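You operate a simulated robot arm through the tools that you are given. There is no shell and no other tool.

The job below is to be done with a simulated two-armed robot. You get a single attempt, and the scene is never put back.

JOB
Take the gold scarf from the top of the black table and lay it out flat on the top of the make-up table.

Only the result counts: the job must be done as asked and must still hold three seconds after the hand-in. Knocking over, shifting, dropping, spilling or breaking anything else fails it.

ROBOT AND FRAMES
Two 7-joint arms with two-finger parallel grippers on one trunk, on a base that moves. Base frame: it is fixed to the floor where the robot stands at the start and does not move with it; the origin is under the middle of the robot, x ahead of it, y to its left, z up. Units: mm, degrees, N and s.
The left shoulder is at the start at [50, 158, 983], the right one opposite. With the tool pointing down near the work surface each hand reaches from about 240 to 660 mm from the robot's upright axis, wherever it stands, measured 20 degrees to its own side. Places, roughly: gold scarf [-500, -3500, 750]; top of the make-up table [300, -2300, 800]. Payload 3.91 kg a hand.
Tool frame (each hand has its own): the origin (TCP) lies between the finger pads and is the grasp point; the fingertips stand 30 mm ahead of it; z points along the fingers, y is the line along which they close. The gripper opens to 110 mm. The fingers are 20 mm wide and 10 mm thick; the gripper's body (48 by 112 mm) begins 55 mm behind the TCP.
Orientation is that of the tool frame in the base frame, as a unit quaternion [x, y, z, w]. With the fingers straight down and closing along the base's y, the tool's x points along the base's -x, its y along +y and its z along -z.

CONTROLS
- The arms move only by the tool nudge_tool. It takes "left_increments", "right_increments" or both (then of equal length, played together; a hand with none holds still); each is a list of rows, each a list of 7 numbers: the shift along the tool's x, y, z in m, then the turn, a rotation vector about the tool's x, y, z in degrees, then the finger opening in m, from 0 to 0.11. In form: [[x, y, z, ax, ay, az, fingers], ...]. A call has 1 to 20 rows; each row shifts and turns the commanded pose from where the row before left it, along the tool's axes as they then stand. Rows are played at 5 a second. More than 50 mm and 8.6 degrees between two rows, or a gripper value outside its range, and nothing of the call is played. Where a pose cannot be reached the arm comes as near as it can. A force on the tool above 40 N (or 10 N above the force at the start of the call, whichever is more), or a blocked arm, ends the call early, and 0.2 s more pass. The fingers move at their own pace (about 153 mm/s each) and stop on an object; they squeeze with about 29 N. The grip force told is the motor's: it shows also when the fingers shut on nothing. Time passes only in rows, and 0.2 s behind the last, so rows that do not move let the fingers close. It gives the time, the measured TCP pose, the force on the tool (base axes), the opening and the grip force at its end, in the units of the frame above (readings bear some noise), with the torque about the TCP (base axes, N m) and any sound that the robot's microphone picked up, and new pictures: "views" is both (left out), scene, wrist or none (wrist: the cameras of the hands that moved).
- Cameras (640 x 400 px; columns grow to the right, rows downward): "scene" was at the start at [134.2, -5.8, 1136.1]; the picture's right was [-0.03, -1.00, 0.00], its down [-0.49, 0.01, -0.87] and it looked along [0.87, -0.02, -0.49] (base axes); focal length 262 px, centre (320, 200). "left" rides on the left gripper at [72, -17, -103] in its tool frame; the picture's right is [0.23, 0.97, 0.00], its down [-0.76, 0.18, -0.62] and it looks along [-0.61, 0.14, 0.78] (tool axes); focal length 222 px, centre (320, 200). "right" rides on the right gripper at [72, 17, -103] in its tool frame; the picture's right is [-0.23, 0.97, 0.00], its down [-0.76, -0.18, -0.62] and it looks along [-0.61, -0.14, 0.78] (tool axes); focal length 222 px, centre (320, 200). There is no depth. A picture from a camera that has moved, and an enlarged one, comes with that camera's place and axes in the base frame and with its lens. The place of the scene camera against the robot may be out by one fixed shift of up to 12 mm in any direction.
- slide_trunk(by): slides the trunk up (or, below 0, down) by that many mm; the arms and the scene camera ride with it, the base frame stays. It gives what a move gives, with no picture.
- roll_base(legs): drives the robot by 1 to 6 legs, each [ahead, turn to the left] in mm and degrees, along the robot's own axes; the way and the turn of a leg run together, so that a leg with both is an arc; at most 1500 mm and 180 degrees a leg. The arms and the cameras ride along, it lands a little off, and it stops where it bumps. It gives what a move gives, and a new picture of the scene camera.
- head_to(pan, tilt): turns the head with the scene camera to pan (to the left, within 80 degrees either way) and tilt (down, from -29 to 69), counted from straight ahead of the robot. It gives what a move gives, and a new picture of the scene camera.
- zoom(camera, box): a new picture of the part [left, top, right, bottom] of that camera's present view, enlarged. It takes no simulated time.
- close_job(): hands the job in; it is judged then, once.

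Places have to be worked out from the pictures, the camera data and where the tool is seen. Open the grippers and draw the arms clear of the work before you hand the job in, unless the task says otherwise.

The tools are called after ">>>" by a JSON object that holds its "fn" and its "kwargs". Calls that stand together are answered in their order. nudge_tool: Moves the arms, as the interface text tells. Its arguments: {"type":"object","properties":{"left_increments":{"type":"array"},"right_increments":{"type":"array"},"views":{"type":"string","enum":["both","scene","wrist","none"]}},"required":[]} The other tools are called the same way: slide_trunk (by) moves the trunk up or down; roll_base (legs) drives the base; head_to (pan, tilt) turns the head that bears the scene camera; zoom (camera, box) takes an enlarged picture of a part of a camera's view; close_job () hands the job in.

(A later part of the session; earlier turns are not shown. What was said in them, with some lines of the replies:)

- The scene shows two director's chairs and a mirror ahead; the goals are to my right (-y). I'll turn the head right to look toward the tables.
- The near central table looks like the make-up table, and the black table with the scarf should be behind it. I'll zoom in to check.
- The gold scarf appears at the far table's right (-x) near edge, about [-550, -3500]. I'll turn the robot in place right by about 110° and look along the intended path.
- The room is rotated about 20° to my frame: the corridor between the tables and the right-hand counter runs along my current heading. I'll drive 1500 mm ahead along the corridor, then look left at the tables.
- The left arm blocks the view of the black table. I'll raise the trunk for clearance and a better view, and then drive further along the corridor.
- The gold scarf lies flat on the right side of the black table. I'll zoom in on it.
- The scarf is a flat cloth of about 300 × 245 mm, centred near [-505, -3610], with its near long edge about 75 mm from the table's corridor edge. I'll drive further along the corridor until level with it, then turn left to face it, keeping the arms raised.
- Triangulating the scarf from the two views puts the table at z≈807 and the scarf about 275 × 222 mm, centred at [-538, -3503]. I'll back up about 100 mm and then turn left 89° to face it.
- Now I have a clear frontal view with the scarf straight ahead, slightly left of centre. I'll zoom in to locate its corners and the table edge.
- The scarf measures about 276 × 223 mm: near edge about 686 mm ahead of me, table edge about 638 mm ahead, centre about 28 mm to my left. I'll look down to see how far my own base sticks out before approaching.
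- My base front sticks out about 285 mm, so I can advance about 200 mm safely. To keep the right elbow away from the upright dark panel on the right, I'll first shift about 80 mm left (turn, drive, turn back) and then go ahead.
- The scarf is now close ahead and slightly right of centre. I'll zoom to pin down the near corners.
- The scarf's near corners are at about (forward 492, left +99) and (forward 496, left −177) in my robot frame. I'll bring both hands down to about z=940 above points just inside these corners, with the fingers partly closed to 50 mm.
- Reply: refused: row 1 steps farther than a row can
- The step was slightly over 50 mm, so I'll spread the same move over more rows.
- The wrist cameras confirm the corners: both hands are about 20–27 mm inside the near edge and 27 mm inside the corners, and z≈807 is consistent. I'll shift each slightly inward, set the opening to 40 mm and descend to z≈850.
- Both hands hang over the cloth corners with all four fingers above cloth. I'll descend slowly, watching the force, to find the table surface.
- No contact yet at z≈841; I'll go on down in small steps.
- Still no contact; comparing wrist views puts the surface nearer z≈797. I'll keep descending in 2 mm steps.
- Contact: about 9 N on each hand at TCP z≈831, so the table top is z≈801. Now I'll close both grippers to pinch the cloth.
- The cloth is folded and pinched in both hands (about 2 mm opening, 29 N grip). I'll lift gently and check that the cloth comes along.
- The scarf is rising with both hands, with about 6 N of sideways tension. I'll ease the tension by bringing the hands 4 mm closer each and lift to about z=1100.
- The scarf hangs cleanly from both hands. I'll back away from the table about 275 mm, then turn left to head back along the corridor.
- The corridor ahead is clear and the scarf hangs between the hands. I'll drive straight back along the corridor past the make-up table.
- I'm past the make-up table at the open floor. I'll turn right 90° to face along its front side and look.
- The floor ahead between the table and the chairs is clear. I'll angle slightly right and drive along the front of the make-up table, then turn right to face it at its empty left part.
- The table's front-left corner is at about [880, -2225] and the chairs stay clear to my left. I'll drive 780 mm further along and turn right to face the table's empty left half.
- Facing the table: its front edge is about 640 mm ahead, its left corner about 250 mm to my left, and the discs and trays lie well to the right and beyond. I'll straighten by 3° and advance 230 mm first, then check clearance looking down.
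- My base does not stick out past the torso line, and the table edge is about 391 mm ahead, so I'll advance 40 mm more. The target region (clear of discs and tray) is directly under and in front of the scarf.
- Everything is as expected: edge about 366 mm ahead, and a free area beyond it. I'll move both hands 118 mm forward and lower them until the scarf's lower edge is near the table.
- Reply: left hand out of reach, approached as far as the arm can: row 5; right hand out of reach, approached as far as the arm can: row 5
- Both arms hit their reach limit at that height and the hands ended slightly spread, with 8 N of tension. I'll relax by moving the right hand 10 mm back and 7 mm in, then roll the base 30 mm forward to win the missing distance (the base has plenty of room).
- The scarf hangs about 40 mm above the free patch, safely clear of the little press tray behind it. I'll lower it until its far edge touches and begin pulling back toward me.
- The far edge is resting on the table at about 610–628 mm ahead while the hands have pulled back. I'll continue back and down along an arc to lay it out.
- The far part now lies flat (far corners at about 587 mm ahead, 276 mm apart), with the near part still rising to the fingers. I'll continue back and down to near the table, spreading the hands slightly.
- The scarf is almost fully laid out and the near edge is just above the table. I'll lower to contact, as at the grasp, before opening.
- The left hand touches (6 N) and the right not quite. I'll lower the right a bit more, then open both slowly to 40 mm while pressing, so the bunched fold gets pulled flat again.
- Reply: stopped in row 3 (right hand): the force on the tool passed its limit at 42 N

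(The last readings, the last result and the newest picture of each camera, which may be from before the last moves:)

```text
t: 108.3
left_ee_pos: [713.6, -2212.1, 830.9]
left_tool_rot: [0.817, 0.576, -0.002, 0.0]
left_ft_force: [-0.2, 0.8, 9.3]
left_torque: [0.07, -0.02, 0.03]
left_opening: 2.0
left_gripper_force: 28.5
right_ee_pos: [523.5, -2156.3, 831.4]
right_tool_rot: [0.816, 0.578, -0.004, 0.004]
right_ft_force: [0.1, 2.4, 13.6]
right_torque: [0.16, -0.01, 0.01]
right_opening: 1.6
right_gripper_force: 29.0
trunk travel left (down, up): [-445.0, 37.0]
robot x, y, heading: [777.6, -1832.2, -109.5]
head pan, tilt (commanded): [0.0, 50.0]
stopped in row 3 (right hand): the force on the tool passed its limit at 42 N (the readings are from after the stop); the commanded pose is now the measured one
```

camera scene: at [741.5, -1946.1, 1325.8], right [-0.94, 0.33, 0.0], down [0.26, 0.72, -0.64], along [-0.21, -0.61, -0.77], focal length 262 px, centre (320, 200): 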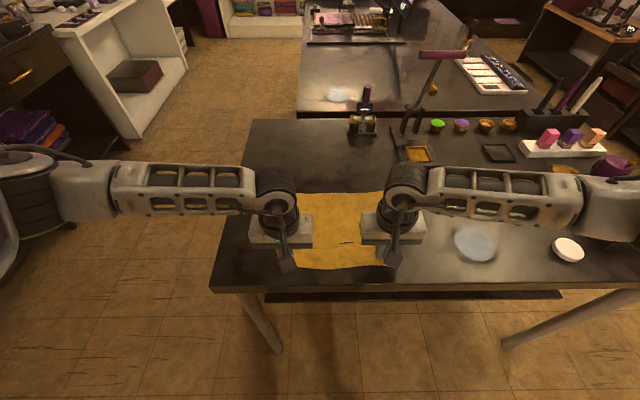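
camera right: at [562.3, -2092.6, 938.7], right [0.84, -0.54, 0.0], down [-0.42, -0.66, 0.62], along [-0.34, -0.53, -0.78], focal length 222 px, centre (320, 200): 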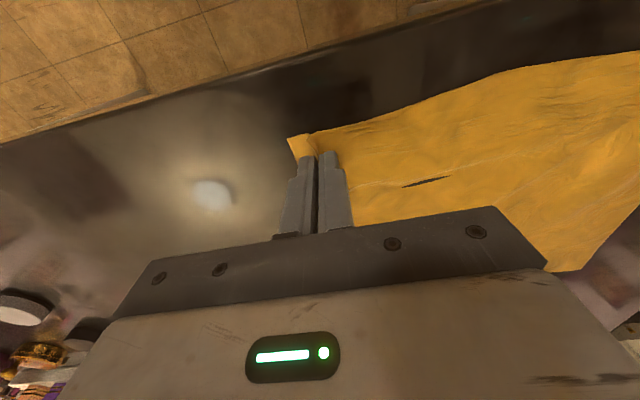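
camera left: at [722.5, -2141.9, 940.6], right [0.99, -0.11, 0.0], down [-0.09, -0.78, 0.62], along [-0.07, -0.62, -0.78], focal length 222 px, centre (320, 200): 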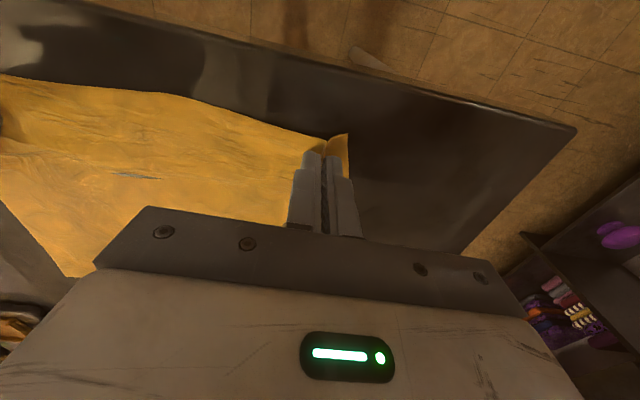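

A brief force peak stopped the call; now the left presses at 9 N and the right at 14 N at z≈831. I'll open both grippers step by step to 40 mm.

>>> {"fn": "nudge_tool", "kwargs": {"left_increments": [[0, 0, 0, 0, 0, 0, 0.01], [0, 0, 0, 0, 0, 0, 0.02], [0, 0, 0, 0, 0, 0, 0.03], [0, 0, 0, 0, 0, 0, 0.04], [0, 0, 0, 0, 0, 0, 0.042]], "right_increments": [[0, 0, 0, 0, 0, 0, 0.01], [0, 0, 0, 0, 0, 0, 0.02], [0, 0, 0, 0, 0, 0, 0.03], [0, 0, 0, 0, 0, 0, 0.04], [0, 0, 0, 0, 0, 0, 0.042]], "views": "both"}}

```text
t: 109.5
left_ee_pos: [714.3, -2212.1, 831.0]
left_tool_rot: [0.817, 0.577, -0.003, 0.0]
left_ft_force: [-3.7, -0.2, 18.7]
left_torque: [0.06, -0.16, 0.0]
left_opening: 38.2
left_gripper_force: 0.0
right_ee_pos: [522.6, -2155.1, 830.9]
right_tool_rot: [0.817, 0.577, -0.003, 0.005]
right_ft_force: [2.4, -3.7, 24.5]
right_torque: [0.18, 0.28, 0.02]
right_opening: 37.8
right_gripper_force: 0.1
trunk travel left (down, up): [-445.0, 37.0]
robot x, y, heading: [774.7, -1834.7, -109.4]
head pan, tilt (commanded): [0.0, 50.0]
camera scene: at [742.6, -1943.8, 1326.3], right [-0.94, 0.33, 0.0], down [0.26, 0.72, -0.64], along [-0.22, -0.61, -0.76], focal length 262 px, centre (320, 200)
camera right: at [563.4, -2091.4, 934.3], right [0.84, -0.54, 0.01], down [-0.42, -0.65, 0.63], along [-0.34, -0.53, -0.78], focal length 222 px, centre (320, 200)
camera left: at [722.9, -2138.5, 936.6], right [0.99, -0.11, 0.0], down [-0.08, -0.77, 0.63], along [-0.07, -0.62, -0.78], focal length 222 px, centre (320, 200)
```

scene: 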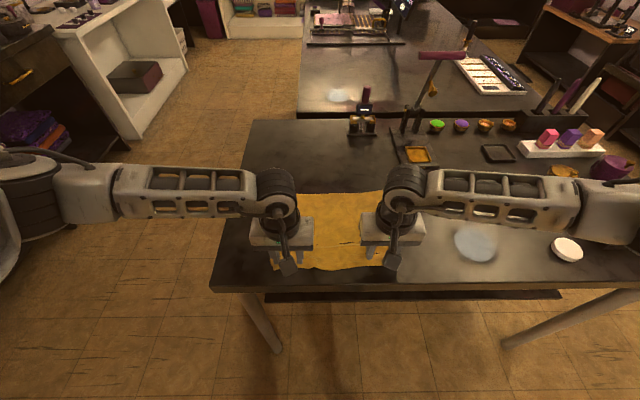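
right: 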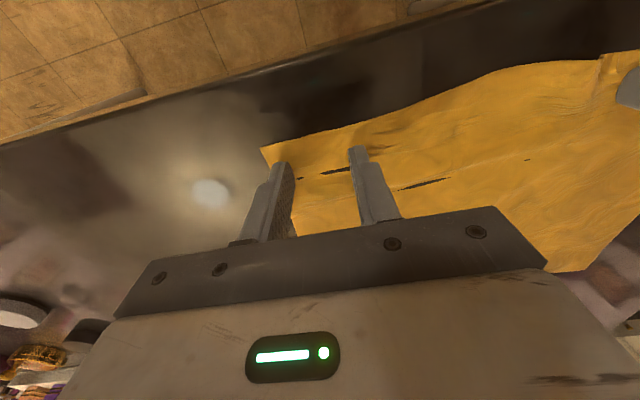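
left: 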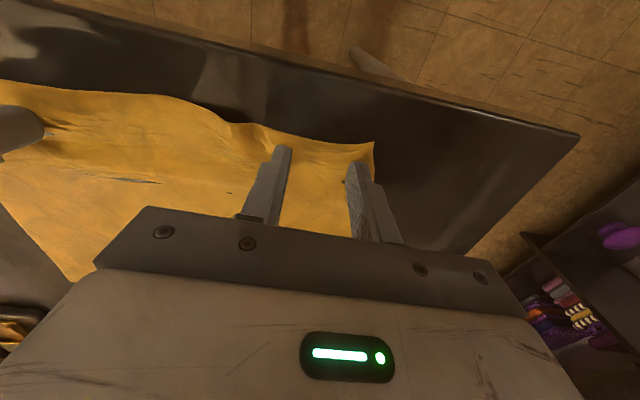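

The folds have been pulled out flat. Now I'll lift both hands gently straight up, fingers held at the same opening.

>>> {"fn": "nudge_tool", "kwargs": {"left_increments": [[0, 0, -0.004, 0, 0, 0, 0.04], [0, 0, -0.01, 0, 0, 0, 0.04], [0, 0, -0.02, 0, 0, 0, 0.04], [0, 0, -0.03, 0, 0, 0, 0.04], [0, 0, -0.04, 0, 0, 0, 0.04], [0, 0, -0.04, 0, 0, 0, 0.04]], "right_increments": [[0, 0, -0.004, 0, 0, 0, 0.04], [0, 0, -0.01, 0, 0, 0, 0.04], [0, 0, -0.02, 0, 0, 0, 0.04], [0, 0, -0.03, 0, 0, 0, 0.04], [0, 0, -0.04, 0, 0, 0, 0.04], [0, 0, -0.04, 0, 0, 0, 0.04]], "views": "both"}}

```text
t: 110.9
left_ee_pos: [714.6, -2211.6, 975.1]
left_tool_rot: [0.817, 0.577, 0.0, 0.0]
left_ft_force: [0.2, 0.5, 0.8]
left_torque: [0.01, -0.02, 0.0]
left_opening: 40.0
left_gripper_force: 0.0
right_ee_pos: [521.5, -2156.5, 974.1]
right_tool_rot: [0.817, 0.576, -0.003, 0.001]
right_ft_force: [-0.2, -0.5, -0.5]
right_torque: [0.0, 0.0, -0.02]
right_opening: 40.2
right_gripper_force: 0.1
trunk travel left (down, up): [-445.0, 37.0]
robot x, y, heading: [779.1, -1828.8, -109.7]
head pan, tilt (commanded): [0.0, 50.0]
camera scene: at [741.5, -1945.7, 1325.8], right [-0.94, 0.33, 0.0], down [0.26, 0.72, -0.64], along [-0.22, -0.61, -0.77], focal length 262 px, centre (320, 200)
camera right: at [561.1, -2092.6, 1077.9], right [0.84, -0.54, 0.0], down [-0.42, -0.65, 0.63], along [-0.34, -0.53, -0.78], focal length 222 px, centre (320, 200)
camera left: at [722.8, -2137.9, 1080.9], right [0.99, -0.11, 0.0], down [-0.09, -0.78, 0.62], along [-0.07, -0.62, -0.78], focal length 222 px, centre (320, 200)
```

scene: 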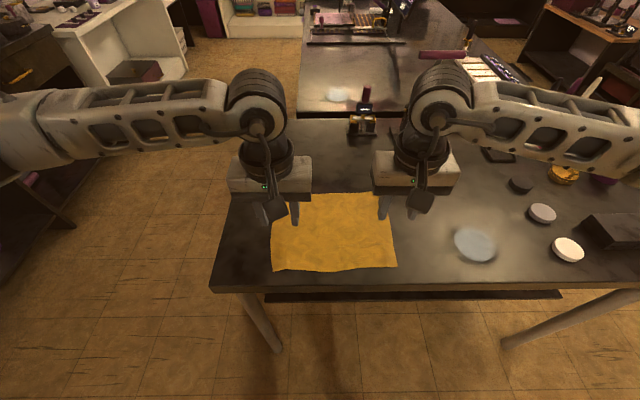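
right: 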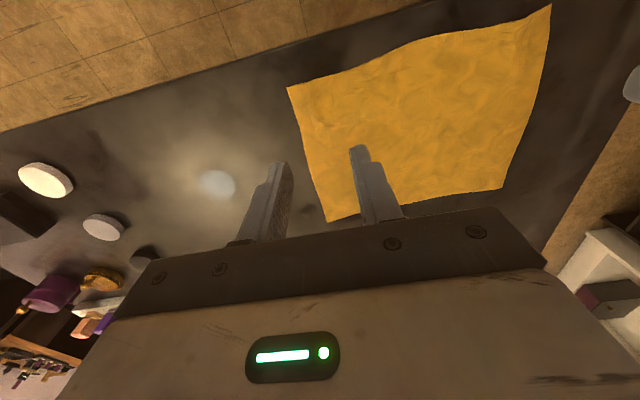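
left: 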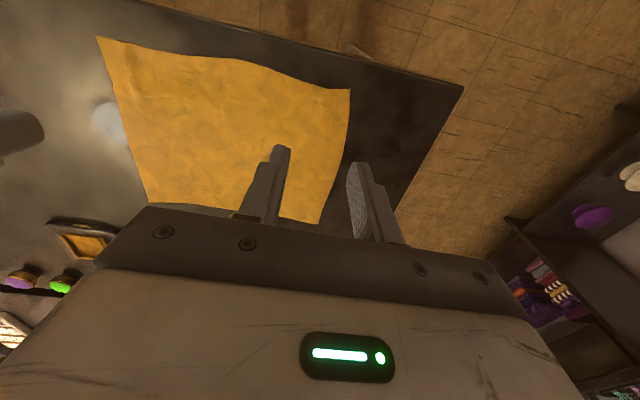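

The scarf now lies flat on the make-up table, free of both hands. I'll zoom in to inspect for wrinkles.

>>> {"fn": "zoom", "kwargs": {"camera": "scene", "box": [240, 170, 430, 289]}}

>>> {"fn": "zoom", "kwargs": {"camera": "left", "box": [80, 0, 400, 200]}}

```text
3.36 times, centred on (335, 230) of scene
camera zoom: at [741.5, -1945.7, 1325.8], right [-0.94, 0.33, 0.0], down [0.26, 0.72, -0.64], along [-0.22, -0.61, -0.77], focal length 882 px, centre (270, 101)
```

zoom: 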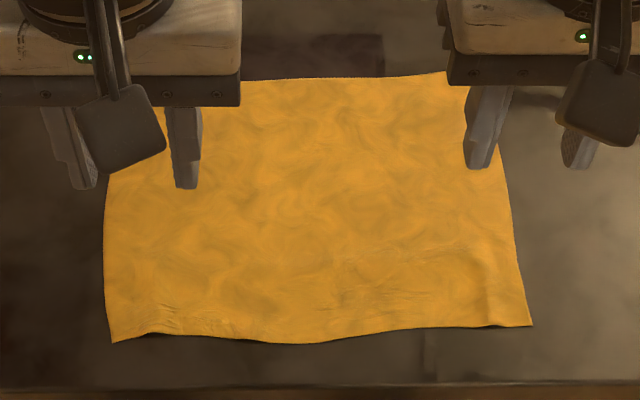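

```text
2.00 times, centred on (240, 100) of left
camera zoom: at [722.8, -2137.9, 1080.9], right [0.99, -0.11, 0.0], down [-0.09, -0.78, 0.62], along [-0.07, -0.62, -0.78], focal length 444 px, centre (480, 400)
```

zoom: 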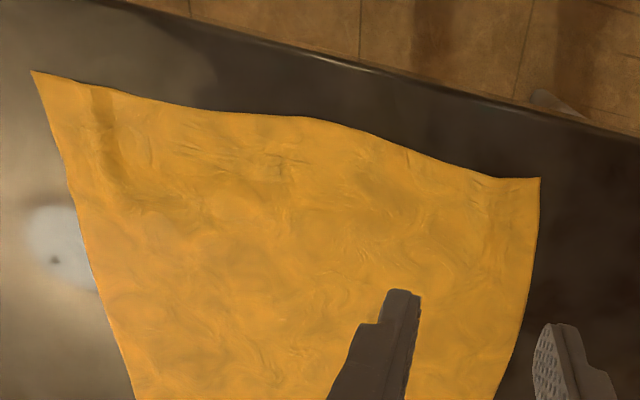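

The scarf is spread flat with only faint ripples at the near corners, fully on the table. I'll raise and open the hands, then back the robot away.

>>> {"fn": "nudge_tool", "kwargs": {"left_increments": [[0, 0, -0.03, 0, 0, 0, 0.04], [0, 0, -0.03, 0, 0, 0, 0.06], [0, 0, -0.03, 0, 0, 0, 0.11], [0, 0, -0.03, 0, 0, 0, 0.11], [0, 0, -0.03, 0, 0, 0, 0.11], [0, 0, 0, 0, 0, 0, 0.11]], "right_increments": [[0, 0, -0.03, 0, 0, 0, 0.04], [0, 0, -0.03, 0, 0, 0, 0.06], [0, 0, -0.03, 0, 0, 0, 0.11], [0, 0, -0.03, 0, 0, 0, 0.11], [0, 0, -0.03, 0, 0, 0, 0.11], [0, 0, 0, 0, 0, 0, 0.11]], "views": "none"}}

>>> {"fn": "roll_base", "kwargs": {"legs": [[-300, 0]]}}

>>> {"fn": "zoom", "kwargs": {"camera": "scene", "box": [200, 80, 520, 280]}}

```text
t: 112.3
left_ee_pos: [713.0, -2213.6, 1123.8]
left_tool_rot: [0.816, 0.577, -0.001, 0.0]
left_ft_force: [-0.2, 0.2, 0.2]
left_torque: [-0.01, 0.02, -0.05]
left_opening: 109.9
left_gripper_force: 0.2
right_ee_pos: [523.5, -2154.3, 1122.4]
right_tool_rot: [0.817, 0.577, -0.002, 0.002]
right_ft_force: [-0.4, 0.2, 0.2]
right_torque: [0.02, -0.01, 0.0]
right_opening: 109.8
right_gripper_force: 0.0
trunk travel left (down, up): [-445.0, 37.0]
robot x, y, heading: [775.2, -1832.8, -109.5]
head pan, tilt (commanded): [0.0, 50.0]
```

```text
t: 114.3
left_ee_pos: [812.1, -1931.3, 1123.5]
left_tool_rot: [0.818, 0.575, -0.001, 0.001]
left_ft_force: [-1.0, -0.4, 0.2]
left_torque: [-0.03, -0.02, -0.01]
left_opening: 109.7
left_gripper_force: 0.1
right_ee_pos: [621.4, -1871.5, 1122.0]
right_tool_rot: [0.819, 0.574, -0.002, 0.003]
right_ft_force: [-0.3, -0.1, 0.1]
right_torque: [0.02, 0.03, 0.0]
right_opening: 110.0
right_gripper_force: 0.0
trunk travel left (down, up): [-445.0, 37.0]
robot x, y, heading: [877.7, -1552.1, -110.0]
head pan, tilt (commanded): [0.0, 50.0]
camera scene: at [841.4, -1664.8, 1325.9], right [-0.94, 0.34, 0.0], down [0.26, 0.72, -0.64], along [-0.22, -0.6, -0.77], focal length 262 px, centre (320, 200)
```

scene: 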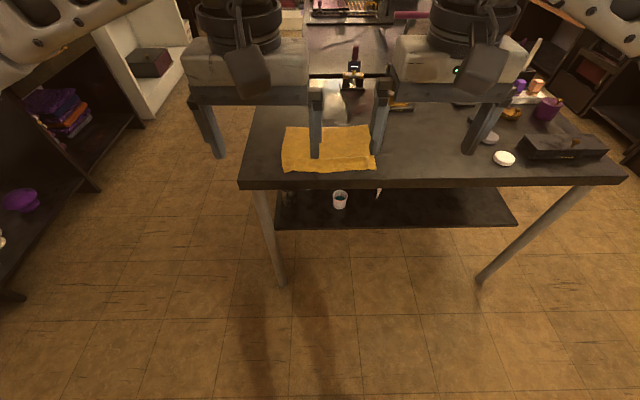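

```text
2.00 times, centred on (360, 180) of scene
camera zoom: at [841.4, -1664.8, 1325.9], right [-0.94, 0.34, 0.0], down [0.26, 0.72, -0.64], along [-0.22, -0.6, -0.77], focal length 525 px, centre (240, 240)
```

zoom: 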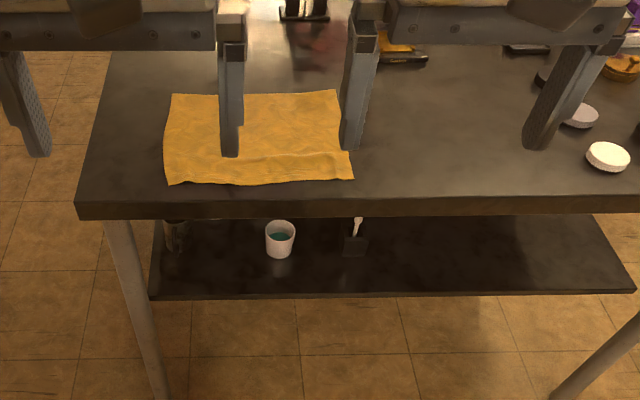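

From here there seems to be a slight ridge near the scarf's near edge; I'll zoom in further for a closer look.

>>> {"fn": "zoom", "kwargs": {"camera": "scene", "box": [265, 110, 393, 190]}}

>>> {"fn": "head_to", "kwargs": {"pan": 0, "tilt": 35}}

```text
5.00 times, centred on (329, 150) of scene
camera zoom: at [841.4, -1664.8, 1325.9], right [-0.94, 0.34, 0.0], down [0.26, 0.72, -0.64], along [-0.22, -0.6, -0.77], focal length 1312 px, centre (275, 450)
```

zoom: 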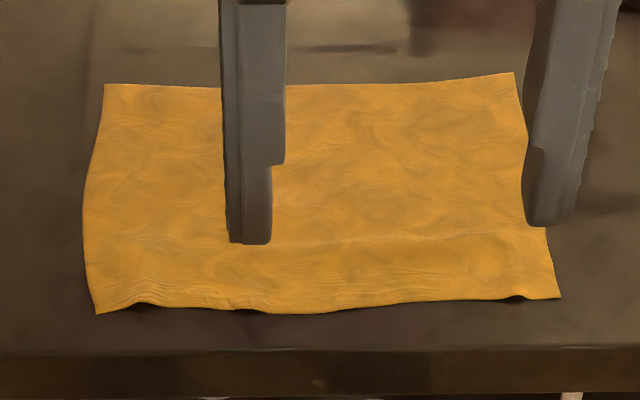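

```text
t: 115.1
left_ee_pos: [811.6, -1934.4, 1121.9]
left_tool_rot: [0.818, 0.575, -0.001, 0.0]
left_ft_force: [0.3, 1.1, 0.1]
left_torque: [-0.01, -0.01, -0.02]
left_opening: 110.1
left_gripper_force: 0.0
right_ee_pos: [622.3, -1872.4, 1121.6]
right_tool_rot: [0.819, 0.574, -0.002, 0.002]
right_ft_force: [0.3, -0.4, 0.2]
right_torque: [0.02, 0.02, 0.0]
right_opening: 109.8
right_gripper_force: 0.0
trunk travel left (down, up): [-445.0, 37.0]
robot x, y, heading: [876.8, -1552.3, -109.8]
head pan, tilt (commanded): [0.0, 35.0]
camera scene: at [837.5, -1675.7, 1347.5], right [-0.94, 0.34, 0.0], down [0.2, 0.54, -0.82], along [-0.28, -0.77, -0.57], focal length 262 px, centre (320, 200)
```

scene: 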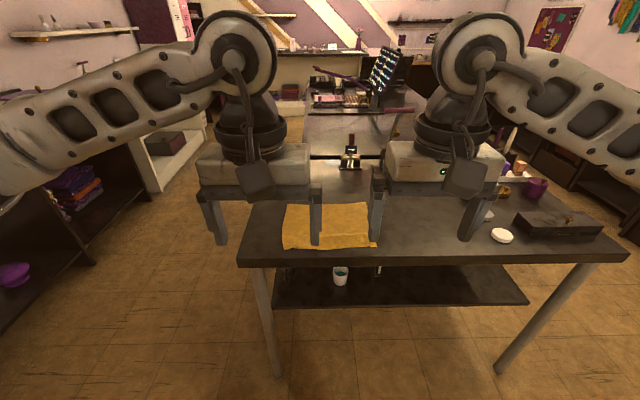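

The scarf measures about 267–280 × 223 mm on the make-up table against 277 × 224 mm originally, so it is essentially fully spread. It is flat, well inside the edges, with nothing else disturbed. The hands are open and clear, so I hand the job in.

>>> {"fn": "close_job", "kwargs": {}}

```text
The job is handed in.
```

The gold scarf is off the black table and lying flat on the empty left part of the make-up table. I've handed the job in.

- **Spread:** it measures about 267–280 × 223 mm, against roughly 277 × 224 mm before the move. The near edge is about 10 mm narrower, with a slight ripple I judged to be a few millimetres high.
- **Position:** all of the scarf is on the table top, roughly 35 mm or more from the front edge and clear of the discs and trays.
- **Other objects:** I saw nothing knocked or shifted in the pictures I took. The only unexpected event was one brief force peak of 42 N on the right hand while pressing the scarf down to release it.
- **Arms:** both grippers are open and raised, and the robot is backed about 300 mm away from the table.
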